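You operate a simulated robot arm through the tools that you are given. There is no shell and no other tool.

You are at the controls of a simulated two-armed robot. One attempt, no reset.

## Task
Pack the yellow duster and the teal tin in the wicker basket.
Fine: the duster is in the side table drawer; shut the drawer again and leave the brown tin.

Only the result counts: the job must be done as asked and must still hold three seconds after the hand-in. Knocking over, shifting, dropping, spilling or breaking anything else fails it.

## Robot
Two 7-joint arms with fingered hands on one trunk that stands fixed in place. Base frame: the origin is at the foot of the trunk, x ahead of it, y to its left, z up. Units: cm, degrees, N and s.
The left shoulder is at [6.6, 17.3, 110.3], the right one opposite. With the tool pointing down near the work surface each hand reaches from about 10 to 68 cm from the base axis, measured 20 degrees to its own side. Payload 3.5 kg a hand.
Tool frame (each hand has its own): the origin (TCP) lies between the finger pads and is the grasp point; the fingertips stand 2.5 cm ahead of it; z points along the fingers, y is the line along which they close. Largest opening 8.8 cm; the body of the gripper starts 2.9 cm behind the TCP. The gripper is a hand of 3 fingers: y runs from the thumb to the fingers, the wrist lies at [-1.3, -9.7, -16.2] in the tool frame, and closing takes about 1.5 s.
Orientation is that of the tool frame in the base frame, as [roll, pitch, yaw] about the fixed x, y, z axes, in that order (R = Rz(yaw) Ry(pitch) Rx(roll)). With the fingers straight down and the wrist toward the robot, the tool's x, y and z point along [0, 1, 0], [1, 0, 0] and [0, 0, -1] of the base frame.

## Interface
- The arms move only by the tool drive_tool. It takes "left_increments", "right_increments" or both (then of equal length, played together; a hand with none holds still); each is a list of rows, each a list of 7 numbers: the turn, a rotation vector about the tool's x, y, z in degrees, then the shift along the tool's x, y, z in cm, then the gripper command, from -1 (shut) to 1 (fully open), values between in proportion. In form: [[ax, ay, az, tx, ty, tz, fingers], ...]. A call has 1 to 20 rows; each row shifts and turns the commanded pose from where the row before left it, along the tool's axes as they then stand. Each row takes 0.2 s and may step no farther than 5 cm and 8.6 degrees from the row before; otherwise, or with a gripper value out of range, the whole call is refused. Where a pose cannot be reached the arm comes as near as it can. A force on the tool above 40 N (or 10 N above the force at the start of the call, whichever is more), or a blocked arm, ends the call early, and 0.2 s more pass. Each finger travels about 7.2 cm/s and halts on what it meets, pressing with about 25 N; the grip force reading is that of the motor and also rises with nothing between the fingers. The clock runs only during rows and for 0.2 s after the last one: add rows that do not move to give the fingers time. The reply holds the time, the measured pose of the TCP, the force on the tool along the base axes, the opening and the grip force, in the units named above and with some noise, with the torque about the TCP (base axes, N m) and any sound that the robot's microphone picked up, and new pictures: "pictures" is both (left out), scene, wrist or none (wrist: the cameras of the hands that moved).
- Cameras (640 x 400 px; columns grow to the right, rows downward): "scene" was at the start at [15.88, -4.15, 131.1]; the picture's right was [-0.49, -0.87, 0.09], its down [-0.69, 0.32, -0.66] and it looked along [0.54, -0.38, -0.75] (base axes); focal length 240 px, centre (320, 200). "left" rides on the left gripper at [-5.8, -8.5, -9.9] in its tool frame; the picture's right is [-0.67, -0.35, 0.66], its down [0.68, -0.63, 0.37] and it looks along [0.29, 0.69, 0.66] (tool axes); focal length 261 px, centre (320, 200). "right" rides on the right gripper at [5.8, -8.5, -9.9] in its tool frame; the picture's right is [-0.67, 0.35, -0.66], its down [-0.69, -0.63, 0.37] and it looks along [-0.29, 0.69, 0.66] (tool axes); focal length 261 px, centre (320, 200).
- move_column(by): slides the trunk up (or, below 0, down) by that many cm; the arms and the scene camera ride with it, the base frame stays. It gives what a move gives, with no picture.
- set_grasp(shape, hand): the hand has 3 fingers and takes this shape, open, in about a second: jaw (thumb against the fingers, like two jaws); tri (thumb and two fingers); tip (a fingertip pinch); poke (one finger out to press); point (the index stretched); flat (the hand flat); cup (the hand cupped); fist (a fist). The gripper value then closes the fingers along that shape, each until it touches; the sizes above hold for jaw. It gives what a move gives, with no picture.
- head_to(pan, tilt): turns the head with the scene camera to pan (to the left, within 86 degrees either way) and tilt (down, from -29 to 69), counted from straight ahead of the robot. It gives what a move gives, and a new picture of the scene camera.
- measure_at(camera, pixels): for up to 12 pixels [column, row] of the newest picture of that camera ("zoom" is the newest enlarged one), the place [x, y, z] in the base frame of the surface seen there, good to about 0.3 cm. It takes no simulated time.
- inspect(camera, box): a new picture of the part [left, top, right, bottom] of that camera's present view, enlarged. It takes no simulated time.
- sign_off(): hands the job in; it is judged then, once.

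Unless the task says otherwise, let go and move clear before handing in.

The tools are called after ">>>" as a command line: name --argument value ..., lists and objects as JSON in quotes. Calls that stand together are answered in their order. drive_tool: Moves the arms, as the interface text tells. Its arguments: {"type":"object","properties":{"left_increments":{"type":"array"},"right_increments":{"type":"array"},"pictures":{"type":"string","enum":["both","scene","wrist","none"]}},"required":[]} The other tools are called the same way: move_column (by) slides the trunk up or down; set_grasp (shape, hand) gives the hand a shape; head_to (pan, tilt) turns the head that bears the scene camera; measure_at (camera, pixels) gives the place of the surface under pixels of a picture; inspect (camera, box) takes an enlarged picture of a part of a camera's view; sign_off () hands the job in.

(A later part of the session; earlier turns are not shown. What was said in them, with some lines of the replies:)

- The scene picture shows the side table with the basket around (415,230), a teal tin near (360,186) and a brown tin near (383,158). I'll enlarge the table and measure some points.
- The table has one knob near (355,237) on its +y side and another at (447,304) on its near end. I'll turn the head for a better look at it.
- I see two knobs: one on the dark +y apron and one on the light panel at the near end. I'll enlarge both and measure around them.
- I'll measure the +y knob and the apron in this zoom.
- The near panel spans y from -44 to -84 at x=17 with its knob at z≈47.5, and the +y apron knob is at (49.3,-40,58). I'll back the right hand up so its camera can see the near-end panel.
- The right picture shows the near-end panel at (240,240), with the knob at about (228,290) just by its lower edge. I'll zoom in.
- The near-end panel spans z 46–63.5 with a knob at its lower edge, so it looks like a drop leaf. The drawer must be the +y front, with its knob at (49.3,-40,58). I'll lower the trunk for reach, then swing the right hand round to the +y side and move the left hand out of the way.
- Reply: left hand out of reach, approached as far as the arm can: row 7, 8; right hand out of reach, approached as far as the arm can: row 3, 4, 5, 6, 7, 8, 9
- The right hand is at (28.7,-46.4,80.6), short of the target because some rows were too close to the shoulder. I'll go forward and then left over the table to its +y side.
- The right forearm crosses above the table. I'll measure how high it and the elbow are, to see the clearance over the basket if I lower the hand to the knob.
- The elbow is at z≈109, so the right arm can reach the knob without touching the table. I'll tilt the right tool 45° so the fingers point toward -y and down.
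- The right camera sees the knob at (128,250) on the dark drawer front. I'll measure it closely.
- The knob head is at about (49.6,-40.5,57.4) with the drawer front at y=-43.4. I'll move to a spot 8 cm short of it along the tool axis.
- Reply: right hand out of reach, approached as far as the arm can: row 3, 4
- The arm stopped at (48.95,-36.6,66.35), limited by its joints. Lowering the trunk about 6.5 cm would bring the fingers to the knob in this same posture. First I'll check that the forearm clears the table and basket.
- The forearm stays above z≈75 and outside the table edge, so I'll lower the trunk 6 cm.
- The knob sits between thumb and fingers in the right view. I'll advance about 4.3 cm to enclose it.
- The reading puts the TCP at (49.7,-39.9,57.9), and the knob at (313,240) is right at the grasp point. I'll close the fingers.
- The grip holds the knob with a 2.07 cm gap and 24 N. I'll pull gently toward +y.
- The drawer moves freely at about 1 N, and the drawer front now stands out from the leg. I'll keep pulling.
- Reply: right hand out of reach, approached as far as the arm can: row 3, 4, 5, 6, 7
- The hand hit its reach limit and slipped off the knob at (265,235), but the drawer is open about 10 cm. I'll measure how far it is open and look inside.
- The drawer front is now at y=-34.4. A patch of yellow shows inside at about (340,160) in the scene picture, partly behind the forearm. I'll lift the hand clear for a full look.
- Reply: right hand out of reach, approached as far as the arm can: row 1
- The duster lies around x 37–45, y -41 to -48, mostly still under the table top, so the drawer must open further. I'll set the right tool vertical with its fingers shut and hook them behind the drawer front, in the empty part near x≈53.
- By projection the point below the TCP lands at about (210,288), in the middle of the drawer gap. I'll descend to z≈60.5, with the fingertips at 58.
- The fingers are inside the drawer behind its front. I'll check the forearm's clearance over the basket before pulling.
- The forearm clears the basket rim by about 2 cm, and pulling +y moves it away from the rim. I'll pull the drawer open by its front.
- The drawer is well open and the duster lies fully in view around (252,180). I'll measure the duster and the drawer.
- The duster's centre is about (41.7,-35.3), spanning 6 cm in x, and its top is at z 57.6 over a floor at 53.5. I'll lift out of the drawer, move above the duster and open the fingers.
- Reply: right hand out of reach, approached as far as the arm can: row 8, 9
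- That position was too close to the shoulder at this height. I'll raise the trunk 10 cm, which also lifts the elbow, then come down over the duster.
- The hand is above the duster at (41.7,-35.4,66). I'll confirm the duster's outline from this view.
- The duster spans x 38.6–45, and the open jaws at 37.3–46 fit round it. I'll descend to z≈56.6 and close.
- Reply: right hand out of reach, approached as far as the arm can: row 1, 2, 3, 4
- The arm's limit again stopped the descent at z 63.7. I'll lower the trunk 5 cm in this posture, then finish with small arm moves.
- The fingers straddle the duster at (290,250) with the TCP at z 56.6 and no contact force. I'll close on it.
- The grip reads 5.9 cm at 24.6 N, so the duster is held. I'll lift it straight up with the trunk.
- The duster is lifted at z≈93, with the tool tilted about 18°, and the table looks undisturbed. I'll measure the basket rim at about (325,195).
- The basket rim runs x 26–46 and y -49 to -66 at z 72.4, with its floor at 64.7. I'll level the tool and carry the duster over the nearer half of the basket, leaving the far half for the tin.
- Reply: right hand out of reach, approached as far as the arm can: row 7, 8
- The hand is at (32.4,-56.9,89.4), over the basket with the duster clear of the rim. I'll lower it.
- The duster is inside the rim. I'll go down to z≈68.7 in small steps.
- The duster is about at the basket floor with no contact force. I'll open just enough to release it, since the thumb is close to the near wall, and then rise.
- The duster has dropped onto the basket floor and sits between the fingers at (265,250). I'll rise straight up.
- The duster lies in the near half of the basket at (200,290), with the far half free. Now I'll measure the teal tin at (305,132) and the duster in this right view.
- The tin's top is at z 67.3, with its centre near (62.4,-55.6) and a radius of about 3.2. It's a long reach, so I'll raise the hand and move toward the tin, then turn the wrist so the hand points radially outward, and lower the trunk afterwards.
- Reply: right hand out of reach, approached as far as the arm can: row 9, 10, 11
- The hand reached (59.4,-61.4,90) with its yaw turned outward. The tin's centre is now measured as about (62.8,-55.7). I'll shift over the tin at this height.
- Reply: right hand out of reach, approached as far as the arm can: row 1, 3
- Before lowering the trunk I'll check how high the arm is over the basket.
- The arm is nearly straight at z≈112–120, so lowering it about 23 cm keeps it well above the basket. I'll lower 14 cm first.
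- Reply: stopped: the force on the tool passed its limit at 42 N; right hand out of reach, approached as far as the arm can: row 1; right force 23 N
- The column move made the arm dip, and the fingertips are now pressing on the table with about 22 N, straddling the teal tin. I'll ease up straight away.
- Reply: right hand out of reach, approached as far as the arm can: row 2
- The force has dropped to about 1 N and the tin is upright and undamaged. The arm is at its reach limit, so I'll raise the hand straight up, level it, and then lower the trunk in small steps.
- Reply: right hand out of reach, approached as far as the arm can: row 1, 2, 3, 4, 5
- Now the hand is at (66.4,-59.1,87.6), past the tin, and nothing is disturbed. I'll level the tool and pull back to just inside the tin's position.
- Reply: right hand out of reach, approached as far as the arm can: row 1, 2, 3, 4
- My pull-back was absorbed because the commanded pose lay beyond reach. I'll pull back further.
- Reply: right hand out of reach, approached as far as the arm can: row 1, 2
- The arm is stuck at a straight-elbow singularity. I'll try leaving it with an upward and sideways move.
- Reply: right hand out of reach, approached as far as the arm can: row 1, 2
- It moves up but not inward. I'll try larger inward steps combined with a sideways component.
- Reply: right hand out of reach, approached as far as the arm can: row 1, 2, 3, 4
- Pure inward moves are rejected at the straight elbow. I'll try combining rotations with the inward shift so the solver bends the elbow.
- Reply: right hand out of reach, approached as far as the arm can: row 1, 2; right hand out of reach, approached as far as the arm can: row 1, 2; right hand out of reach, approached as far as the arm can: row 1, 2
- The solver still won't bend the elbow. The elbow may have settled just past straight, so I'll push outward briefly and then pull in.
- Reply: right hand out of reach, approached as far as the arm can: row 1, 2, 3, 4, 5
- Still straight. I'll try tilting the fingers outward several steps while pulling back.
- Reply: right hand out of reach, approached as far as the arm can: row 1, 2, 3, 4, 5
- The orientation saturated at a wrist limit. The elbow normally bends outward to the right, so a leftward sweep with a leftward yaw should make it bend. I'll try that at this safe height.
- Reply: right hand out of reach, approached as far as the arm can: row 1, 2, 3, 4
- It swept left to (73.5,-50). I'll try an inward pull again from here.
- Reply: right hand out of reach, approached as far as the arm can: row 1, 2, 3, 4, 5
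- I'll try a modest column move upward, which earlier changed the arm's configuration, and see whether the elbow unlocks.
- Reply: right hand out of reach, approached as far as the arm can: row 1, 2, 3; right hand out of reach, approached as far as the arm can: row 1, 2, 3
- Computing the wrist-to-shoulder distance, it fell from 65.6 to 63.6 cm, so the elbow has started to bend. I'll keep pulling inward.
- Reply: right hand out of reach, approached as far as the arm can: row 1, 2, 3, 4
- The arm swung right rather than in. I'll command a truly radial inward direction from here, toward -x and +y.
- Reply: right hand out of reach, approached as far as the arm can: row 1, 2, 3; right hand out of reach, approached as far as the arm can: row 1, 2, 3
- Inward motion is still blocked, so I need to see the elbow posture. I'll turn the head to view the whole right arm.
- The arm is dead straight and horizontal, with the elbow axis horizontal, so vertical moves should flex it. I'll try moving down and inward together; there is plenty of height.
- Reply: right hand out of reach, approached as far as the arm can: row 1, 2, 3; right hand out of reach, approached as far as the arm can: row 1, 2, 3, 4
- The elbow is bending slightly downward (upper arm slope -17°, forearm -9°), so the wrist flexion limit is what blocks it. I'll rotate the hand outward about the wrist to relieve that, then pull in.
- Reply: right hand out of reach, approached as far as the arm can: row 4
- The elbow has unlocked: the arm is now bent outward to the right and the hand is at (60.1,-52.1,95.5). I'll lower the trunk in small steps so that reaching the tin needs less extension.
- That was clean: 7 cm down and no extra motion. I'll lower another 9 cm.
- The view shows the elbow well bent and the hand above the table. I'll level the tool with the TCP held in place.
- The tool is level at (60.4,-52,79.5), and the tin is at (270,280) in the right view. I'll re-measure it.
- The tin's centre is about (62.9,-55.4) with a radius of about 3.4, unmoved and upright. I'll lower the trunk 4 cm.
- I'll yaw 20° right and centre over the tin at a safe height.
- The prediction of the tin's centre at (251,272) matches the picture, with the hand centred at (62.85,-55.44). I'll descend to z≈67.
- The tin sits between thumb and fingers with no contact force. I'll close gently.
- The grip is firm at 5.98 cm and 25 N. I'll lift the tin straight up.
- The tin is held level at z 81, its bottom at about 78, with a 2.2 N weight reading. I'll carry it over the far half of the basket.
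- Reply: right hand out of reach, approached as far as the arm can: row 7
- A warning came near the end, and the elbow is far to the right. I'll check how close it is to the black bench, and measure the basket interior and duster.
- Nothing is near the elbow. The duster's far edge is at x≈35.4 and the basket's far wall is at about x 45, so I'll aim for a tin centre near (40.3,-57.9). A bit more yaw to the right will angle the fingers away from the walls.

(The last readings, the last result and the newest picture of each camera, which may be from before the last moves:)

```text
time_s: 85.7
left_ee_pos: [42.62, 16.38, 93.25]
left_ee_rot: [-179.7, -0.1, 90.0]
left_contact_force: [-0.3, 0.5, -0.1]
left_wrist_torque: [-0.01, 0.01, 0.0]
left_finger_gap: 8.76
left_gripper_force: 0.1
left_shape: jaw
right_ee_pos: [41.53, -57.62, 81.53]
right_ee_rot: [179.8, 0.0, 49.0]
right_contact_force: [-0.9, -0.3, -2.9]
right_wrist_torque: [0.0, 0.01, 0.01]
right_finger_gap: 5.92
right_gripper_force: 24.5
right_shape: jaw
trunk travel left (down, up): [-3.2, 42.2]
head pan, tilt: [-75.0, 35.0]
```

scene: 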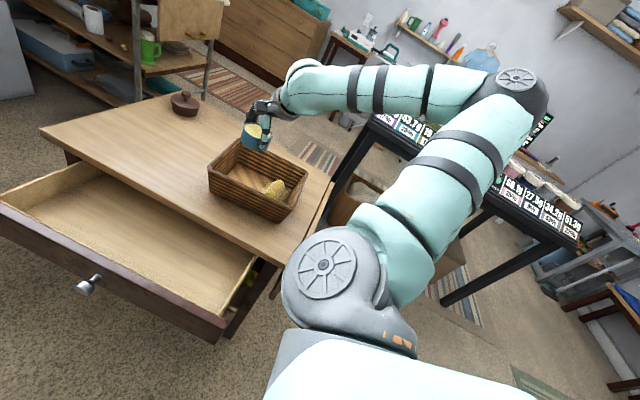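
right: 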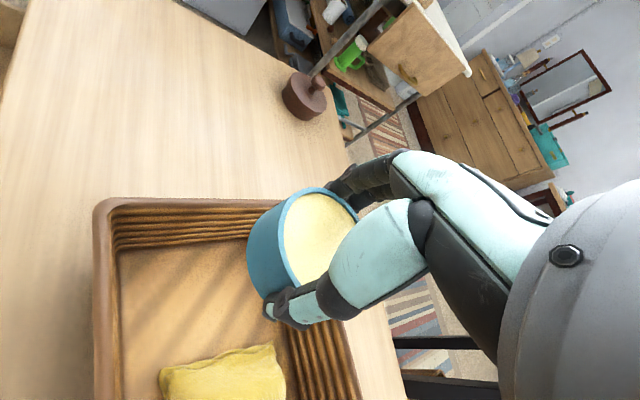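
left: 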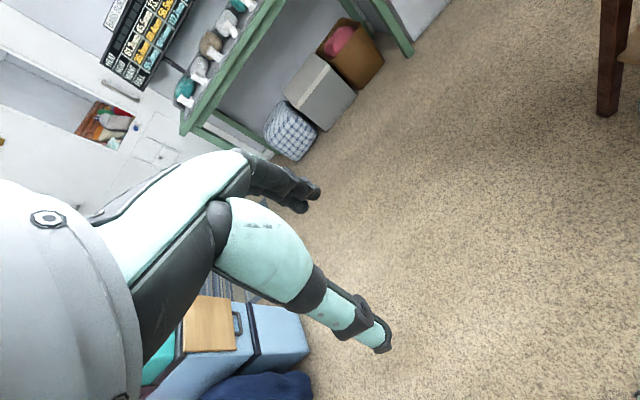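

The yaw turned cleanly to 49°. I'll turn 14° more, shift to the target and lower partway.

>>> drive_tool --right_increments '[[0, 0, 7, 0, 0, 0, -1], [0, 0, 7, 0, 0, 0, -1], [0, 0, 0, -1.15, -0.44, 1.5, -1], [0, 0, 0, 0, 0, 2, -1], [0, 0, 0, 0, 0, 2, -1], [0, 0, 0, 0, 0, 1.5, -1], [0, 0, 0, 0, 0, 0, -1]]'

```text
time_s: 87.3
left_ee_pos: [42.5, 16.3, 93.21]
left_ee_rot: [-179.8, 0.0, 90.1]
left_contact_force: [0.3, -0.3, 0.2]
left_wrist_torque: [0.04, 0.04, 0.01]
left_finger_gap: 8.77
left_gripper_force: 0.0
left_shape: jaw
right_ee_pos: [40.29, -57.92, 74.62]
right_ee_rot: [179.9, 0.0, 35.2]
right_contact_force: [-0.1, 0.5, -2.1]
right_wrist_torque: [0.03, -0.03, 0.01]
right_finger_gap: 5.93
right_gripper_force: 24.6
right_shape: jaw
trunk travel left (down, up): [-3.2, 42.2]
head pan, tilt: [-75.0, 35.0]
```

scene: 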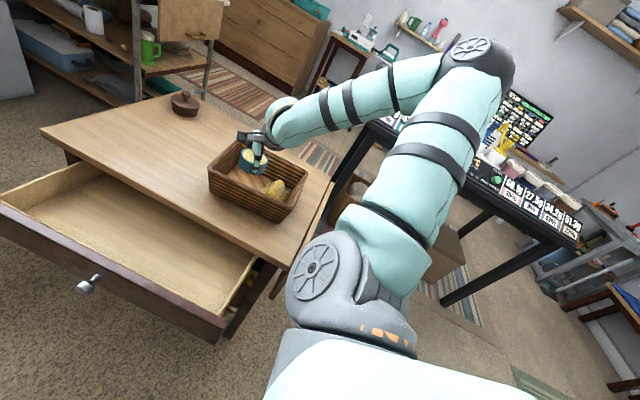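
right: 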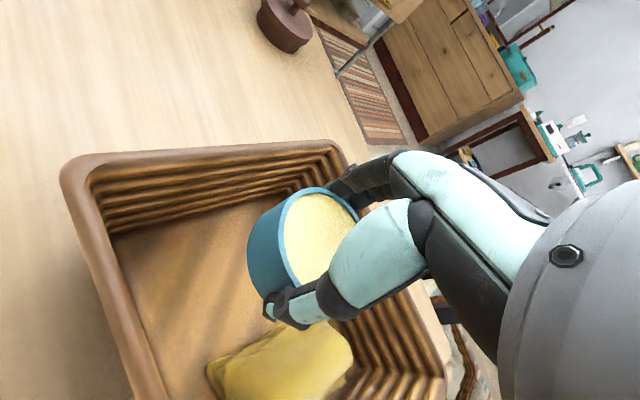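

The tin is inside the rim and clear of the duster at (280,365). I'll lower it the last 6.3 cm in small steps.

>>> drive_tool --right_increments '[[0, 0, 0, 0, 0, 1.5, -1], [0, 0, 0, 0, 0, 1.5, -1], [0, 0, 0, 0, 0, 1.5, -1], [0, 0, 0, 0, 0, 1, -1], [0, 0, 0, 0, 0, 0.8, -1], [0, 0, 0, 0, 0, 0, -1]]'

```text
time_s: 88.7
left_ee_pos: [42.69, 16.37, 93.19]
left_ee_rot: [-179.7, 0.1, 90.1]
left_contact_force: [0.1, 0.0, -0.3]
left_wrist_torque: [0.01, 0.0, 0.02]
left_finger_gap: 8.76
left_gripper_force: 0.1
left_shape: jaw
right_ee_pos: [40.43, -57.97, 68.16]
right_ee_rot: [180.0, 0.0, 35.1]
right_contact_force: [1.0, 0.6, -2.9]
right_wrist_torque: [-0.03, 0.01, -0.01]
right_finger_gap: 5.91
right_gripper_force: 24.7
right_shape: jaw
trunk travel left (down, up): [-3.2, 42.2]
head pan, tilt: [-75.0, 35.0]
```

scene: 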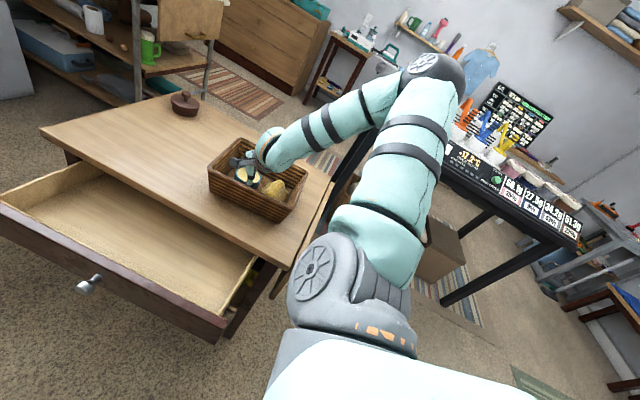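
right: 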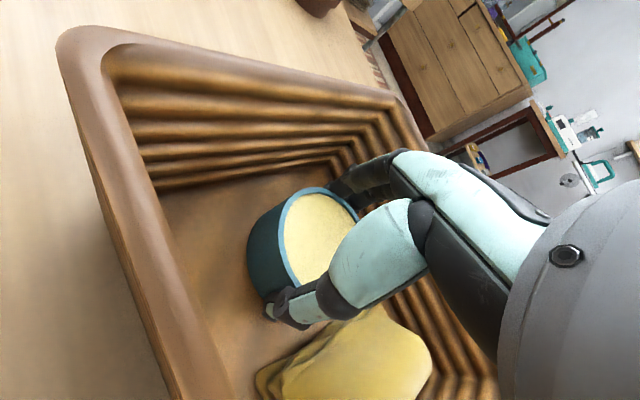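

The tin is about 0.3 cm above the basket floor, with its weight still on the hand. I'll lower that last bit and open slowly.

>>> drive_tool --right_increments '[[0, 0, 0, 0, 0, 0.3, -1], [0, 0, 0, 0, 0, 0.1, -1], [0, 0, 0, 0, 0, 0, 0.35], [0, 0, 0, 0, 0, 0, 0.45], [0, 0, 0, 0, 0, 0, 0.55], [0, 0, 0, 0, 0, 0, 0.6], [0, 0, 0, 0, 0, 0, 0.6]]' --pictures "wrist"

```text
time_s: 90.3
left_ee_pos: [42.57, 16.3, 93.19]
left_ee_rot: [-179.7, 0.0, 90.1]
left_contact_force: [-0.6, 0.0, 0.7]
left_wrist_torque: [0.02, 0.02, 0.02]
left_finger_gap: 8.78
left_gripper_force: 0.2
left_shape: jaw
right_ee_pos: [40.45, -58.06, 67.88]
right_ee_rot: [179.9, 0.0, 35.2]
right_contact_force: [1.1, 0.9, -0.1]
right_wrist_torque: [0.02, 0.0, -0.02]
right_finger_gap: 7.01
right_gripper_force: 0.1
right_shape: jaw
trunk travel left (down, up): [-3.2, 42.2]
head pan, tilt: [-75.0, 35.0]
```

right: 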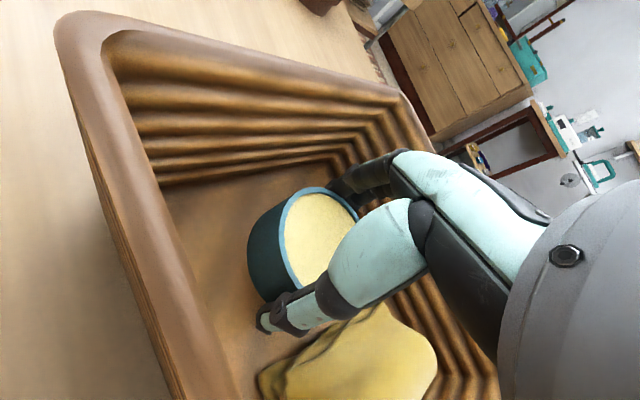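

The weight has left the hand, and the gap is 7.0 cm round the tin. I'll open a little more and rise straight up, watching the tin.

>>> drive_tool --right_increments '[[0, 0, 0, 0, 0, 0, 0.75], [0, 0, 0, 0, 0, -0.8, 0.75], [0, 0, 0, 0, 0, -1.2, 0.75], [0, 0, 0, 0, 0, -2, 0.75], [0, 0, 0, 0, 0, -3, 0.75], [0, 0, 0, 0, 0, -4, 0.75], [0, 0, 0, 0, 0, -4, 0.75], [0, 0, 0, 0, 0, 0, 0.75]]'

```text
time_s: 92.1
left_ee_pos: [42.63, 16.42, 93.11]
left_ee_rot: [-179.6, 0.0, 90.1]
left_contact_force: [-0.4, -0.7, -0.5]
left_wrist_torque: [0.0, 0.03, 0.0]
left_finger_gap: 8.78
left_gripper_force: 0.0
left_shape: jaw
right_ee_pos: [40.34, -58.14, 83.04]
right_ee_rot: [-180.0, 0.0, 35.1]
right_contact_force: [1.0, -0.8, -0.4]
right_wrist_torque: [0.02, -0.02, 0.0]
right_finger_gap: 7.7
right_gripper_force: 0.1
right_shape: jaw
trunk travel left (down, up): [-3.2, 42.2]
head pan, tilt: [-75.0, 35.0]
```

scene: 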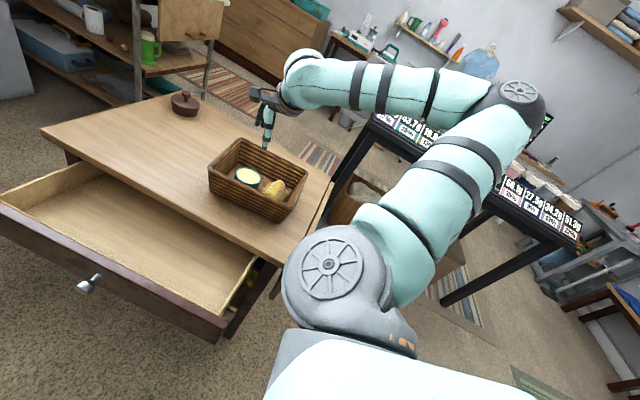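
right: 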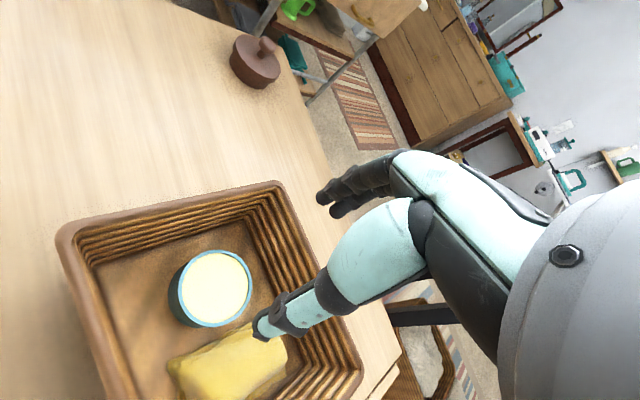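

The tin stands upright at (215,285) with the duster at (230,365), both in the basket. Now for the drawer: I'll move the right hand away, turn it back to yaw 90 and measure the drawer front.

>>> drive_tool --right_increments '[[0, 0, 0, 0, 0, -2, 0.5], [0, 0, 0, 4.2, -0.3, 0, 0], [0, 0, 0, 4.2, -0.3, 0, -0.5], [0, 0, 0, 4.2, -0.3, 0, -1], [0, 0, -7.8, 0, 0, 0, -1], [0, 0, -7.8, 0, 0, 0, -1], [0, 0, -7.8, 0, 0, 0, -1], [0, 0, -7.8, 0, 0, 0, -1], [0, 0, -7.8, 0, 0, 0, -1], [0, 0, -7.8, 0, 0, 0, -1], [0, 0, -7.8, 0, 0, 0, -1], [0, 0, 0, 0, 0, 0, -1]]'

>>> measure_at --camera "scene" --pixels '[[90, 284], [180, 290], [60, 240], [150, 275], [5, 205], [225, 320], [120, 260], [30, 225], [185, 103]]'

```text
time_s: 94.7
left_ee_pos: [42.64, 16.34, 93.18]
left_ee_rot: [-179.7, 0.0, 90.1]
left_contact_force: [0.5, -0.6, -0.6]
left_wrist_torque: [-0.01, 0.01, -0.05]
left_finger_gap: 8.76
left_gripper_force: 0.1
left_shape: jaw
right_ee_pos: [50.2, -50.01, 85.04]
right_ee_rot: [179.9, 0.0, 89.7]
right_contact_force: [0.1, 0.3, -0.4]
right_wrist_torque: [-0.01, 0.0, 0.01]
right_finger_gap: 0.01
right_gripper_force: 25.3
right_shape: jaw
trunk travel left (down, up): [-3.2, 42.2]
head pan, tilt: [-75.0, 35.0]
```

scene: 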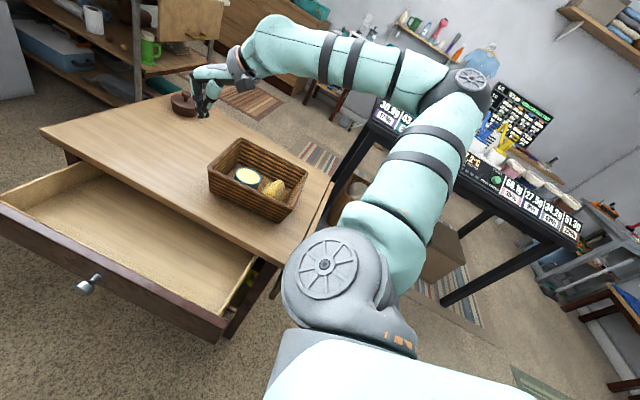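
right: 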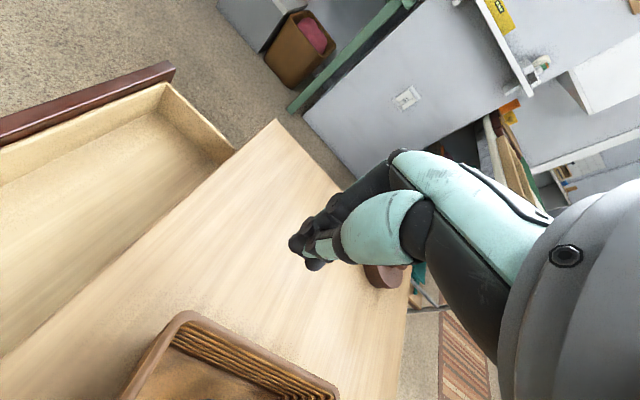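

```text
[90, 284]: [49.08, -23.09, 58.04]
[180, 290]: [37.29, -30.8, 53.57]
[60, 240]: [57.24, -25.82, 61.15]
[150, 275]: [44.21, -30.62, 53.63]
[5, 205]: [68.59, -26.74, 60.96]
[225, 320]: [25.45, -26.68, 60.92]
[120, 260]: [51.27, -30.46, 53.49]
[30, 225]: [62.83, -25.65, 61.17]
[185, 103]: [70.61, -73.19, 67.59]
```

The brown tin is still at (70.6,-73.2). The drawer's front face is at y≈-26 and needs about 17 cm of push. I'll bring the closed right hand to the +y side of the front, at x≈57 clear of the knob.

>>> drive_tool --right_increments '[[0, 0, 0, 3.5, 0.9, 0, -1], [0, 0, 0, 4, 0.9, 0, -1], [0, 0, 0, 4, 0.9, 0, -1], [0, 0, 0, 4, 0.9, 0, -1], [0, 0, 0, 4, 0.9, 0, -1], [0, 0, 0, 4, 0.9, 0, -1], [0, 0, 0, 4, 0.9, 0, -1], [0, 0, 0, 3.5, 0.5, 0, -1], [0, 0, 0, 0, 0, 0, -1]]'

```text
time_s: 96.7
left_ee_pos: [42.53, 16.39, 93.31]
left_ee_rot: [-179.7, -0.1, 90.1]
left_contact_force: [0.1, -0.4, -0.2]
left_wrist_torque: [0.0, -0.01, -0.01]
left_finger_gap: 8.77
left_gripper_force: 0.1
left_shape: jaw
right_ee_pos: [57.24, -19.06, 84.81]
right_ee_rot: [179.9, -0.1, 89.8]
right_contact_force: [0.4, -0.8, 0.2]
right_wrist_torque: [-0.02, 0.0, -0.06]
right_finger_gap: 0.0
right_gripper_force: 24.9
right_shape: jaw
trunk travel left (down, up): [-3.2, 42.2]
head pan, tilt: [-75.0, 35.0]
```

scene: 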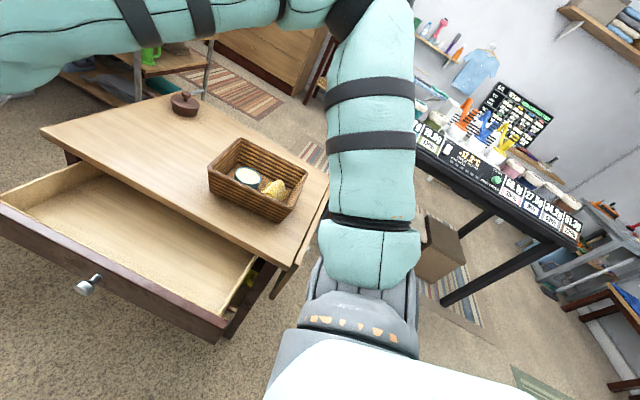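
right: 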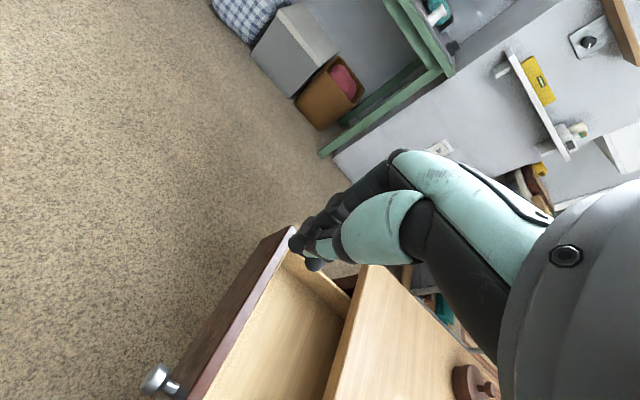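

The hand can reach here, and the drawer front is just to its right in the right view. I'll tilt the fingers 30° toward -y so they'll clear the table's overhang at the end of the push.

>>> drive_tool --right_increments '[[0, -7.5, 0, 0, 0, 0, -1], [0, -7.5, 0, 0, 0, 0, -1], [0, -7.5, 0, 0, 0, 0, -1], [0, -7.5, 0, 0, 0, 0, -1], [0, 0, 0, 2.0, 0, 4.0, -1], [0, 0, 0, 2.0, 0, 4.0, -1], [0, 0, 0, 2.0, 0, 4.0, -1], [0, 0, 0, 0, 0, 0, -1]]'

```text
time_s: 98.5
left_ee_pos: [42.66, 16.39, 93.24]
left_ee_rot: [-179.7, 0.0, 90.1]
left_contact_force: [-0.3, 0.7, -0.8]
left_wrist_torque: [0.0, 0.01, 0.02]
left_finger_gap: 8.77
left_gripper_force: 0.1
left_shape: jaw
right_ee_pos: [58.14, -23.77, 75.31]
right_ee_rot: [179.8, 30.1, 89.6]
right_contact_force: [0.6, -0.5, 0.0]
right_wrist_torque: [0.0, 0.01, 0.01]
right_finger_gap: 0.0
right_gripper_force: 24.8
right_shape: jaw
right hand out of reach, approached as far as the arm can: row 4, 6, 7
trunk travel left (down, up): [-3.2, 42.2]
head pan, tilt: [-75.0, 35.0]
```

scene: 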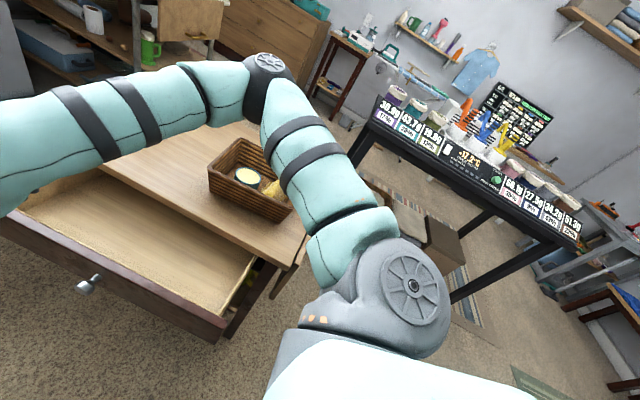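
right: 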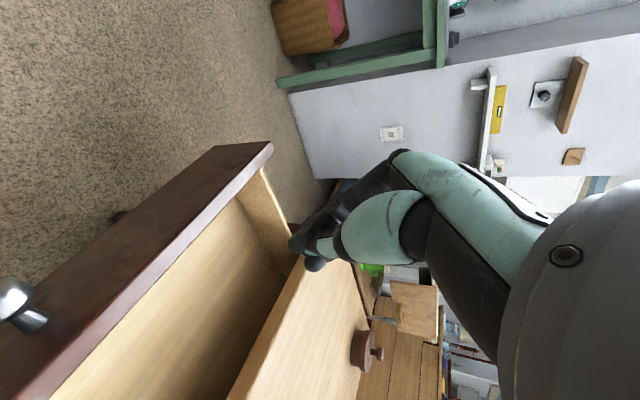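

With that tilt the pose is out of reach, so I'll do the first stage with the tool vertical: untilt, move back to y≈-19 and descend in front of the drawer.

>>> drive_tool --right_increments '[[0, 7.5, 0, 0, 0, 0, -1], [0, 7.5, 0, 0, 0, 0, -1], [0, 7.5, 0, 0, 0, 0, -1], [0, 7.6, 0, 0, 0, 0, -1], [0, 0, 0, 3, 0, 0, -1], [0, 0, 0, 2, 0, 0, -1], [0, 0, 0, 0, 0, 0, -1]]' --pictures "wrist"

```text
time_s: 100.1
left_ee_pos: [42.67, 16.5, 93.13]
left_ee_rot: [-179.8, 0.0, 90.1]
left_contact_force: [0.0, -0.7, -0.1]
left_wrist_torque: [0.01, 0.0, -0.02]
left_finger_gap: 8.76
left_gripper_force: 0.1
left_shape: jaw
right_ee_pos: [57.95, -18.67, 75.3]
right_ee_rot: [179.8, 0.0, 89.7]
right_contact_force: [0.3, 1.5, 0.8]
right_wrist_torque: [-0.01, 0.0, -0.01]
right_finger_gap: 0.0
right_gripper_force: 25.3
right_shape: jaw
trunk travel left (down, up): [-3.2, 42.2]
head pan, tilt: [-75.0, 35.0]
```

right: 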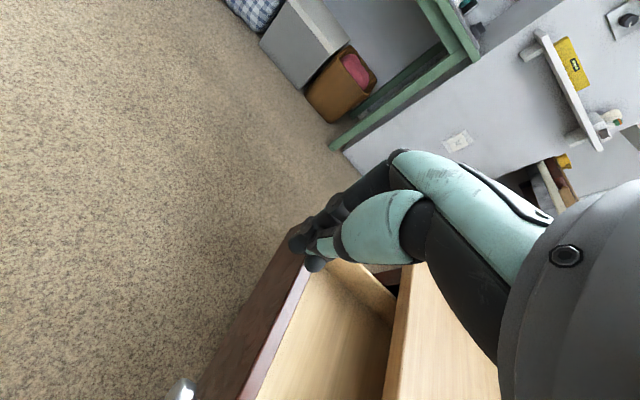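

The point below the hand projects to (207,289), about 4 cm outside the drawer front. I'll descend to z≈58.

>>> drive_tool --right_increments '[[0, 0, 0, 0, 0, 4, -1], [0, 0, 0, 0, 0, 4, -1], [0, 0, 0, 0, 0, 4, -1], [0, 0, 0, 0, 0, 3, -1], [0, 0, 0, 0, 0, 2, -1], [0, 0, 0, 0, 0, 0, -1]]'

```text
time_s: 101.5
left_ee_pos: [42.57, 16.36, 93.24]
left_ee_rot: [-179.7, 0.0, 90.1]
left_contact_force: [0.3, -0.7, -0.1]
left_wrist_torque: [0.0, 0.0, -0.01]
left_finger_gap: 8.75
left_gripper_force: 0.0
left_shape: jaw
right_ee_pos: [56.47, -21.25, 60.86]
right_ee_rot: [179.9, -0.1, 89.7]
right_contact_force: [-0.5, 0.3, -0.2]
right_wrist_torque: [0.03, 0.02, -0.03]
right_finger_gap: 0.0
right_gripper_force: 25.2
right_shape: jaw
right hand out of reach, approached as far as the arm can: row 3, 4, 5
trunk travel left (down, up): [-3.2, 42.2]
head pan, tilt: [-75.0, 35.0]
```

scene: 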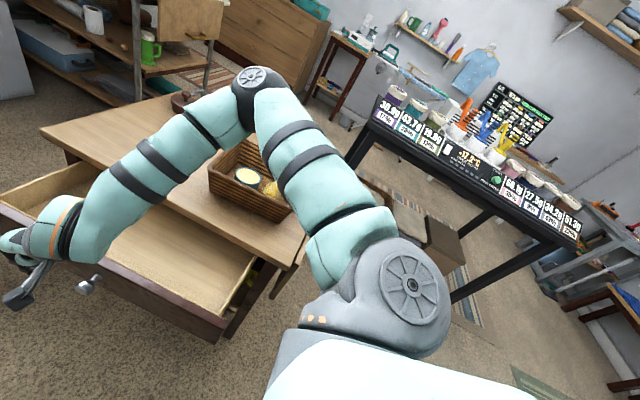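
right: 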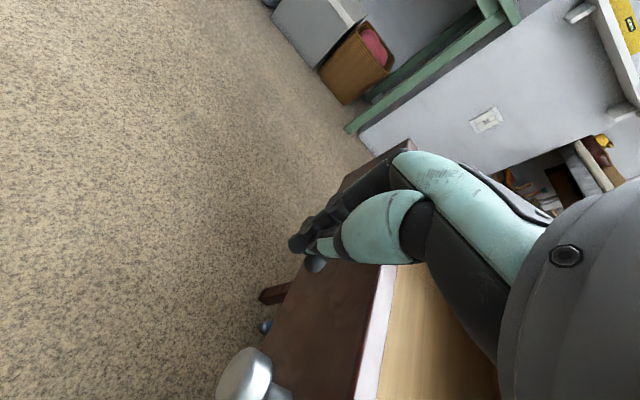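

The fingertips are in front of the drawer front at z≈58, below its top edge at 61.5. I'll push in -y.

>>> drive_tool --right_increments '[[0, 0, 0, -1.2, 0, 0.3, -1], [0, 0, 0, -1.2, 0, 0.3, -1], [0, 0, 0, -1.2, 0, 0.3, -1], [0, 0, 0, -1.2, 0, 0.3, -1], [0, 0, 0, -1.2, 0, 0.3, -1], [0, 0, 0, -1.2, 0, 0, -1], [0, 0, 0, -1.2, 0, 0, -1]]'

```text
time_s: 103.1
left_ee_pos: [42.62, 16.27, 93.3]
left_ee_rot: [-179.7, 0.1, 90.1]
left_contact_force: [-0.3, -0.7, -0.8]
left_wrist_torque: [-0.02, -0.02, -0.01]
left_finger_gap: 8.75
left_gripper_force: 0.0
left_shape: jaw
right_ee_pos: [56.54, -29.61, 59.32]
right_ee_rot: [179.9, 0.1, 89.7]
right_contact_force: [0.6, -0.1, 0.1]
right_wrist_torque: [0.04, 0.01, -0.03]
right_finger_gap: 0.0
right_gripper_force: 25.3
right_shape: jaw
trunk travel left (down, up): [-3.2, 42.2]
head pan, tilt: [-75.0, 35.0]
```

scene: 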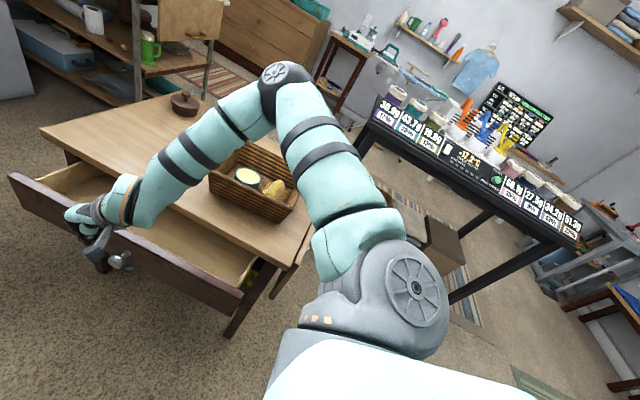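
right: 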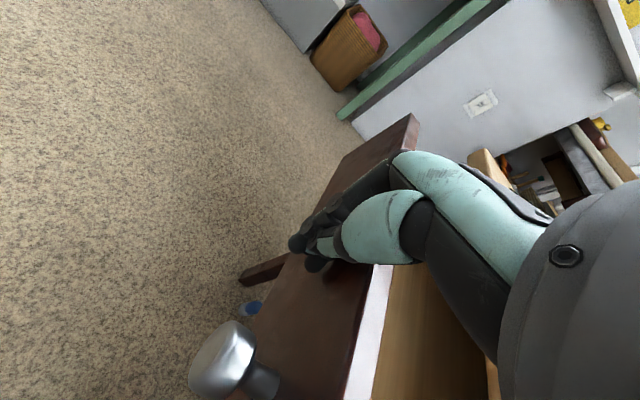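

The drawer moves smoothly at under 1 N. I'll continue to y≈-37.

>>> drive_tool --right_increments '[[0, 0, 0, -1.2, 0, 0.1, -1], [0, 0, 0, -1.2, 0, 0.1, -1], [0, 0, 0, -1.2, 0, 0.1, -1], [0, 0, 0, -1.2, 0, 0.1, -1], [0, 0, 0, -1.2, 0, 0.1, -1], [0, 0, 0, -1.2, 0, 0, -1], [0, 0, 0, 0, 0, 0, -1]]'

>>> measure_at --camera "right" --pixels '[[220, 360], [320, 300], [340, 200], [300, 340]]'

```text
time_s: 104.7
left_ee_pos: [42.64, 16.54, 93.24]
left_ee_rot: [-179.7, -0.1, 90.1]
left_contact_force: [0.7, 0.2, 0.0]
left_wrist_torque: [0.03, 0.02, -0.02]
left_finger_gap: 8.78
left_gripper_force: 0.0
left_shape: jaw
right_ee_pos: [56.62, -36.89, 58.78]
right_ee_rot: [179.9, 0.1, 89.6]
right_contact_force: [0.9, -0.5, -0.3]
right_wrist_torque: [-0.01, 0.0, 0.0]
right_finger_gap: 0.02
right_gripper_force: 25.1
right_shape: jaw
trunk travel left (down, up): [-3.2, 42.2]
head pan, tilt: [-75.0, 35.0]
```

scene: 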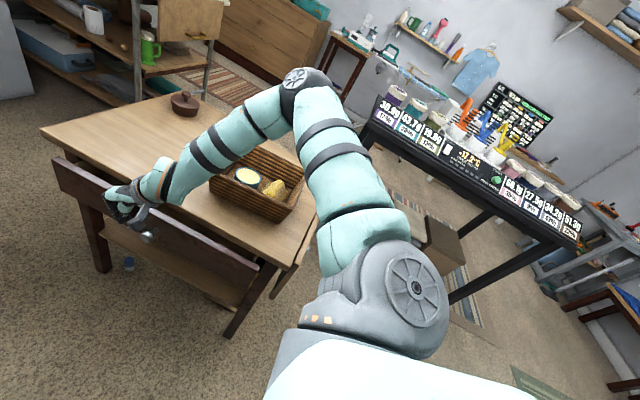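
right: 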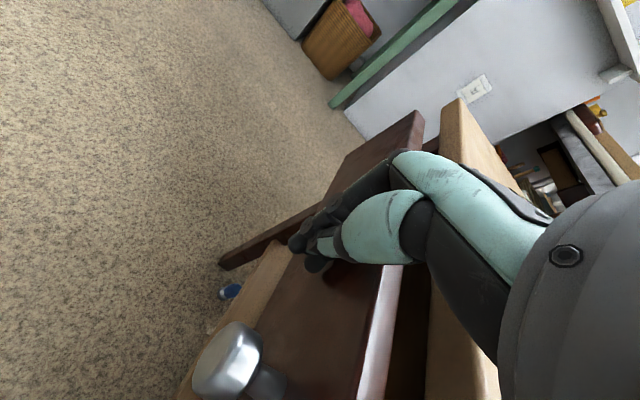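

```text
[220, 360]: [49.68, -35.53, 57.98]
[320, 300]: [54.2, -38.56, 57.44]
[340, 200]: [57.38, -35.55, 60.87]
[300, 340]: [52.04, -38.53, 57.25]
```

The drawer front is now at y=-38.5, with about 5 cm left. I'll back off 3 cm and tilt the fingers 40° toward -y for the last stretch.

>>> drive_tool --right_increments '[[0, 0, 0, 1.5, 0, 0, -1], [0, 0, 0, 1.0, 0, 0, -1], [0, -7, 0, 0, 0, 0, -1], [0, -7, 0, 0, 0, 0, -1], [0, -7, 0, 0, 0, 0, -1], [0, -7, 0, 0, 0, 0, -1], [0, -7, 0, 0, 0, 0, -1], [0, 0, 0, 0, 0, 0, -1]]'

```text
time_s: 106.5
left_ee_pos: [42.64, 16.46, 93.24]
left_ee_rot: [-179.7, 0.0, 90.0]
left_contact_force: [-0.1, 0.2, -0.1]
left_wrist_torque: [-0.02, 0.02, 0.01]
left_finger_gap: 8.77
left_gripper_force: 0.1
left_shape: jaw
right_ee_pos: [56.31, -34.88, 59.43]
right_ee_rot: [179.9, 35.0, 89.6]
right_contact_force: [-0.3, 0.4, -0.8]
right_wrist_torque: [0.02, 0.01, 0.03]
right_finger_gap: 0.0
right_gripper_force: 25.1
right_shape: jaw
right hand out of reach, approached as far as the arm can: row 7
trunk travel left (down, up): [-3.2, 42.2]
head pan, tilt: [-75.0, 35.0]
```

scene: 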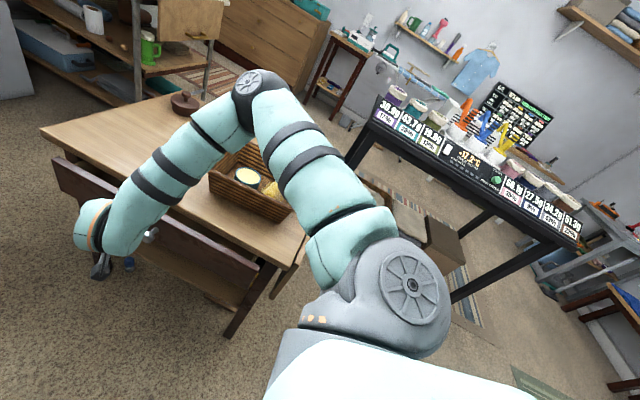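
right: 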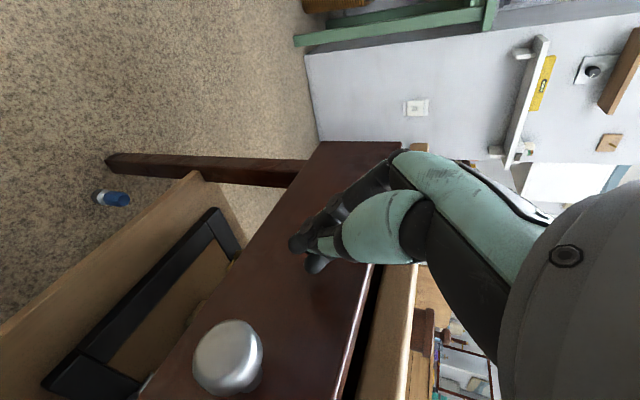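

The tilt is 35° and the fingertips are just in front of the drawer at z≈57. I'll push slowly in -y while lowering slightly to keep clear of the overhang.

>>> drive_tool --right_increments '[[0, 0, 0, -0.53, 0, 0.98, -1], [0, 0, 0, -0.53, 0, 0.98, -1], [0, 0, 0, -0.53, 0, 0.98, -1], [0, 0, 0, -0.82, 0, 0.57, -1], [0, 0, 0, -0.82, 0, 0.57, -1]]'

```text
time_s: 107.7
left_ee_pos: [42.57, 16.36, 93.14]
left_ee_rot: [-179.8, 0.0, 90.1]
left_contact_force: [0.2, 0.5, -0.1]
left_wrist_torque: [-0.02, -0.02, -0.07]
left_finger_gap: 8.76
left_gripper_force: 0.0
left_shape: jaw
right_ee_pos: [56.01, -39.93, 57.91]
right_ee_rot: [179.9, 35.0, 89.6]
right_contact_force: [0.2, 0.0, -0.6]
right_wrist_torque: [0.01, 0.01, -0.02]
right_finger_gap: 0.02
right_gripper_force: 24.9
right_shape: jaw
trunk travel left (down, up): [-3.2, 42.2]
head pan, tilt: [-75.0, 35.0]
```

scene: 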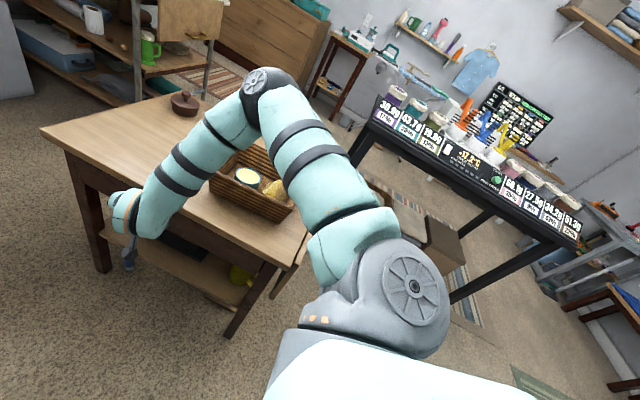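
right: 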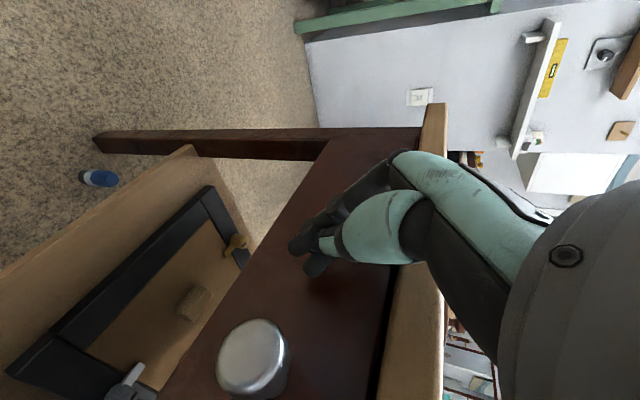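

Nearly shut. I'll measure how far the front and knob are now.

>>> measure_at --camera "right" --pixels '[[250, 355], [320, 320], [330, 150], [360, 150], [300, 350], [345, 300]]'

```text
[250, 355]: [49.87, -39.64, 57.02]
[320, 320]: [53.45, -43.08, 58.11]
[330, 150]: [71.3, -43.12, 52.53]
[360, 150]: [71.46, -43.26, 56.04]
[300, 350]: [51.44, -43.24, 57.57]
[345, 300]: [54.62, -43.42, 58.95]
```

The front is at about y=-43.2, and it was -43.4 when closed. I'll push the last few millimetres until it resists.

>>> drive_tool --right_increments '[[0, 0, 0, -0.25, 0, 0.17, -1], [0, 0, 0, -0.25, 0, 0.17, -1], [0, 0, 0, -0.25, 0, 0.17, -1], [0, 0, 0, 0, 0, 0, -1]]' --pictures "wrist"

>>> measure_at --camera "right" --pixels '[[250, 355], [320, 320], [330, 150], [360, 150], [300, 350], [345, 300]]'

```text
time_s: 108.7
left_ee_pos: [42.61, 16.39, 93.26]
left_ee_rot: [-179.7, 0.0, 90.1]
left_contact_force: [0.1, 0.3, 0.6]
left_wrist_torque: [0.01, 0.03, -0.02]
left_finger_gap: 8.76
left_gripper_force: 0.1
left_shape: jaw
right_ee_pos: [56.11, -40.98, 57.97]
right_ee_rot: [179.9, 35.0, 89.6]
right_contact_force: [0.9, -0.2, -0.4]
right_wrist_torque: [0.04, 0.0, 0.01]
right_finger_gap: 0.0
right_gripper_force: 24.9
right_shape: jaw
trunk travel left (down, up): [-3.2, 42.2]
head pan, tilt: [-75.0, 35.0]
```

right: 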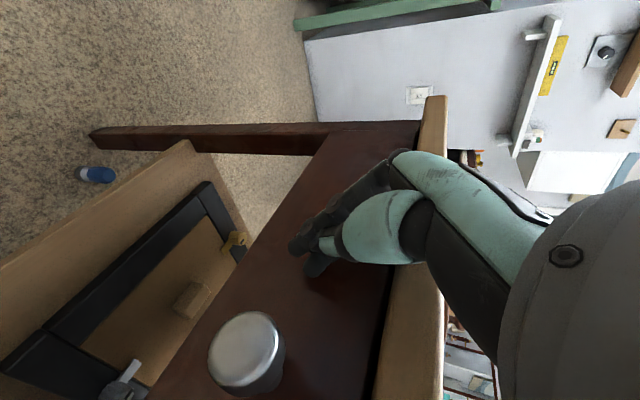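

```text
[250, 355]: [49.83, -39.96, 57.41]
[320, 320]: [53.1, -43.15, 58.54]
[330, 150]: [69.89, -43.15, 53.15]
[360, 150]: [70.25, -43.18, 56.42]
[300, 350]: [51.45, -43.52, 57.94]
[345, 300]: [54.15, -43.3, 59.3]
```

Still almost no resistance at TCP y≈-41. I'll push another 0.6 cm in tiny steps.

>>> drive_tool --right_increments '[[0, 0, 0, -0.16, 0, 0.12, -1], [0, 0, 0, -0.16, 0, 0.12, -1], [0, 0, 0, -0.16, 0, 0.12, -1], [0, 0, 0, 0, 0, 0, -1]]' --pictures "wrist"

>>> measure_at --camera "right" --pixels '[[250, 350], [320, 320], [330, 150], [360, 150], [300, 350], [345, 300]]'

```text
time_s: 109.7
left_ee_pos: [42.65, 16.54, 93.06]
left_ee_rot: [-179.6, 0.1, 90.2]
left_contact_force: [-0.5, -0.6, -0.2]
left_wrist_torque: [0.03, 0.01, 0.02]
left_finger_gap: 8.76
left_gripper_force: 0.2
left_shape: jaw
right_ee_pos: [56.23, -41.14, 58.04]
right_ee_rot: [180.0, 34.8, 89.9]
right_contact_force: [2.7, 18.4, -5.3]
right_wrist_torque: [0.32, -0.08, -0.11]
right_finger_gap: 0.01
right_gripper_force: 25.4
right_shape: jaw
trunk travel left (down, up): [-3.2, 42.2]
head pan, tilt: [-75.0, 35.0]
```

right: 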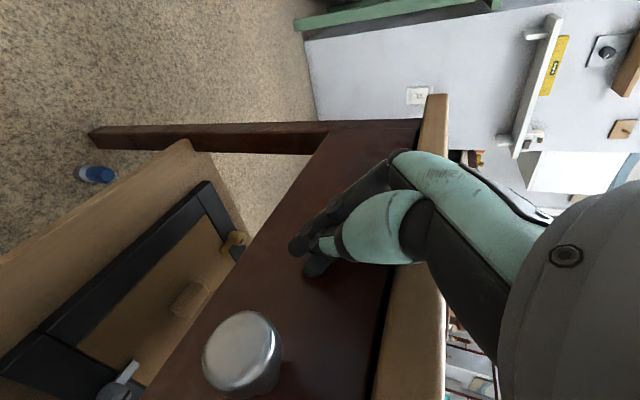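

```text
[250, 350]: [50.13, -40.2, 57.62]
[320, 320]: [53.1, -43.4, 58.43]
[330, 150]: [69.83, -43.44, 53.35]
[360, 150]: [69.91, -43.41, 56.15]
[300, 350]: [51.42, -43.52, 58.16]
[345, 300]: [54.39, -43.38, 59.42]
```

The push meets 18 N of resistance, and the front reads y=-43.4 and the knob -40.2, just as at the start, so the drawer is shut. I'll back straight off in +y, then rise clear.

>>> drive_tool --right_increments '[[0, 0, 0, 0.41, 0, -0.29, -1], [0, 0, 0, 0.82, 0, -0.57, -1], [0, 0, 0, 1.64, 0, -1.15, -1], [0, 0, 0, 1.64, 0, -1.15, -1], [0, 0, 0, -1.1, 0, -2.5, -1], [0, 0, 0, -1.5, 0, -3, -1], [0, 7, 0, -1.5, 0, -3, -1], [0, 7, 0, -1.2, 0, -3, -1], [0, 7, 0, -1, 0, -3, -1], [0, 7, 0, -0.6, 0, -3, -1], [0, 7, 0, 0, 0, -2, -1], [0, 0, 0, 0, 0, 0, -1]]'

>>> head_to --pan -58 --tilt 45

```text
time_s: 112.3
left_ee_pos: [42.49, 16.42, 93.23]
left_ee_rot: [-179.7, -0.2, 90.0]
left_contact_force: [-0.1, -0.7, -0.1]
left_wrist_torque: [-0.01, 0.01, 0.02]
left_finger_gap: 8.76
left_gripper_force: 0.1
left_shape: jaw
right_ee_pos: [55.86, -33.82, 79.13]
right_ee_rot: [179.9, -0.1, 89.7]
right_contact_force: [0.3, -0.9, 0.3]
right_wrist_torque: [0.01, -0.01, -0.01]
right_finger_gap: 0.0
right_gripper_force: 25.4
right_shape: jaw
right hand out of reach, approached as far as the arm can: row 4
trunk travel left (down, up): [-3.2, 42.2]
head pan, tilt: [-75.0, 35.0]
```

scene: 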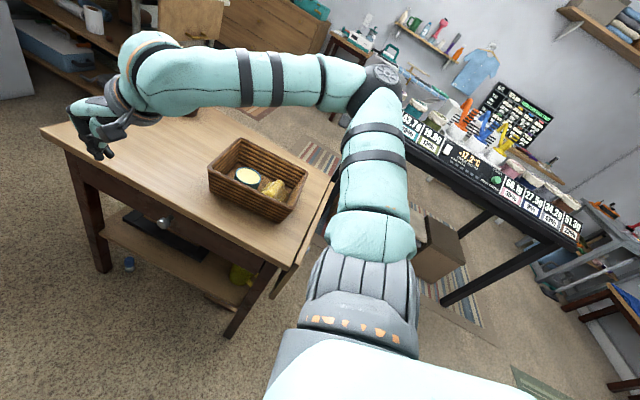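
right: 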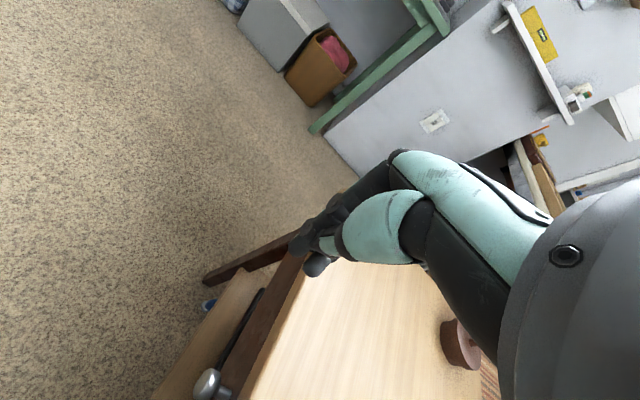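

```text
time_s: 113.1
left_ee_pos: [42.67, 16.29, 93.12]
left_ee_rot: [-179.7, 0.0, 90.1]
left_contact_force: [0.6, -0.3, 0.2]
left_wrist_torque: [-0.01, 0.03, -0.01]
left_finger_gap: 8.78
left_gripper_force: 0.1
left_shape: jaw
right_ee_pos: [55.95, -33.79, 79.06]
right_ee_rot: [179.9, 0.0, 89.7]
right_contact_force: [0.4, 0.6, -0.3]
right_wrist_torque: [0.03, -0.02, 0.0]
right_finger_gap: 0.0
right_gripper_force: 25.0
right_shape: jaw
trunk travel left (down, up): [-3.2, 42.2]
head pan, tilt: [-58.0, 45.0]
```

scene: 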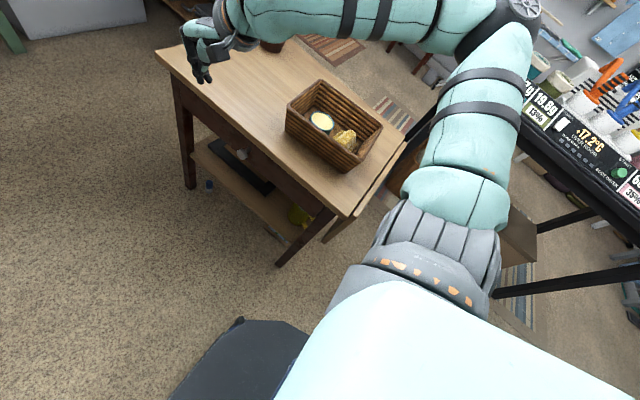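

Everything looks right. I'll move the hand well clear of the table, then verify the drawer, basket contents and brown tin.

>>> drive_tool --right_increments '[[0, 0, 0, 2, 0, -3, -1], [0, 0, 0, 4, 0, -2, 0], [0, 0, 0, 4, 0, -1, 0.5], [0, 0, 0, 3, 0, 0, 1], [0, 0, 0, 0, 0, 0, 1]]'

>>> inspect --camera "scene" --box '[150, 20, 410, 270]'

>>> measure_at --camera "scene" --pixels '[[242, 155], [270, 48], [322, 121], [346, 138], [286, 102], [346, 170], [382, 122], [210, 115], [290, 185], [156, 55]]'

```text
time_s: 114.3
left_ee_pos: [42.55, 16.39, 93.2]
left_ee_rot: [-179.8, 0.0, 90.2]
left_contact_force: [0.7, -0.1, 0.8]
left_wrist_torque: [-0.05, -0.07, 0.02]
left_finger_gap: 8.78
left_gripper_force: 0.1
left_shape: jaw
right_ee_pos: [55.86, -20.83, 85.12]
right_ee_rot: [179.9, -0.1, 89.8]
right_contact_force: [1.0, -0.1, -0.6]
right_wrist_torque: [0.0, 0.0, 0.01]
right_finger_gap: 8.51
right_gripper_force: 0.1
right_shape: jaw
trunk travel left (down, up): [-3.2, 42.2]
head pan, tilt: [-58.0, 45.0]
```

scene: 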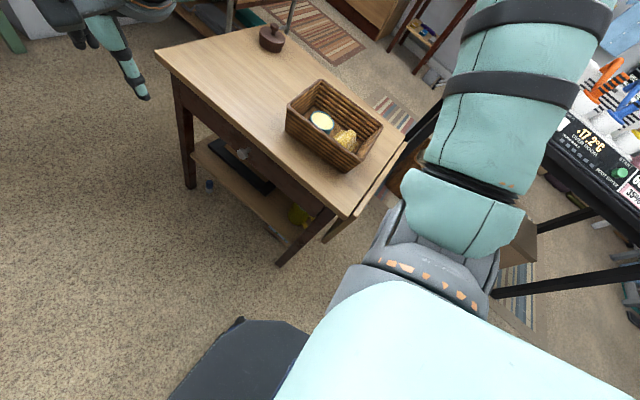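
right: 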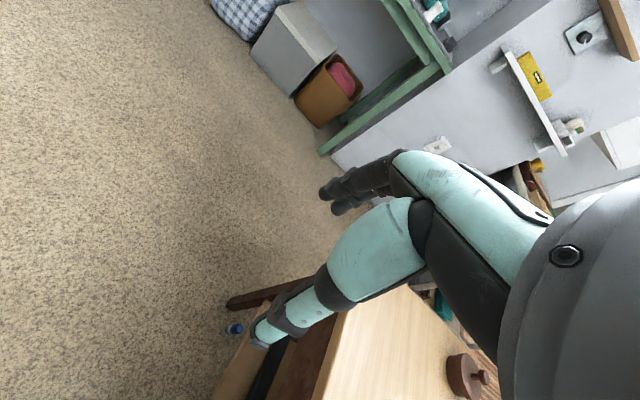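

```text
1.60 times, centred on (280, 145) of scene
```

zoom: 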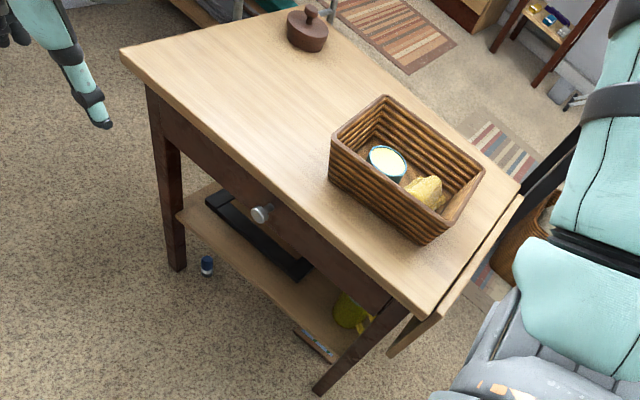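

```text
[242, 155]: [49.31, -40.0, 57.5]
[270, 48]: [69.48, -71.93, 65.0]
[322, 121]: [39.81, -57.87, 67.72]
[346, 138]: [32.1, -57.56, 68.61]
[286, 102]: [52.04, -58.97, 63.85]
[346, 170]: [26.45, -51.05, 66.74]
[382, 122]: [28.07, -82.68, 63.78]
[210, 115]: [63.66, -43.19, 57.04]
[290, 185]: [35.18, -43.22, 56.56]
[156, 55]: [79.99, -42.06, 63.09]
```

The checks all agree with the task:
- **Drawer:** the knob is back at (49.3,-40.0,57.5) and the front at y=-43.2, so it is shut.
- **Basket:** the tin stands at (39.8,-57.9) and the duster lies at (32.1,-57.6), both inside.
- **Brown tin:** it has not moved.
- **Hands:** both are clear.

I'm handing in.

>>> sign_off

```text
The job is handed in.
```

The yellow duster and the teal tin are both in the wicker basket on the side table, and the drawer is shut again. I've handed the job in; no verdict came back.

- **Basket:** the tin stands upright in the far half and the duster lies in the near half. The basket stayed where it was.
- **Drawer:** the front and knob measure the same as at the start. I pushed until it met about 18 N of resistance.
- **Brown tin:** still in its original place.
- **Slip while reaching for the tin:** lowering the trunk made the right arm dip more than expected, and its fingertips hit the table around the tin with about 42 N. The tin stayed upright in place, and I saw nothing else disturbed.

Both hands were empty and clear of the table at hand-in.
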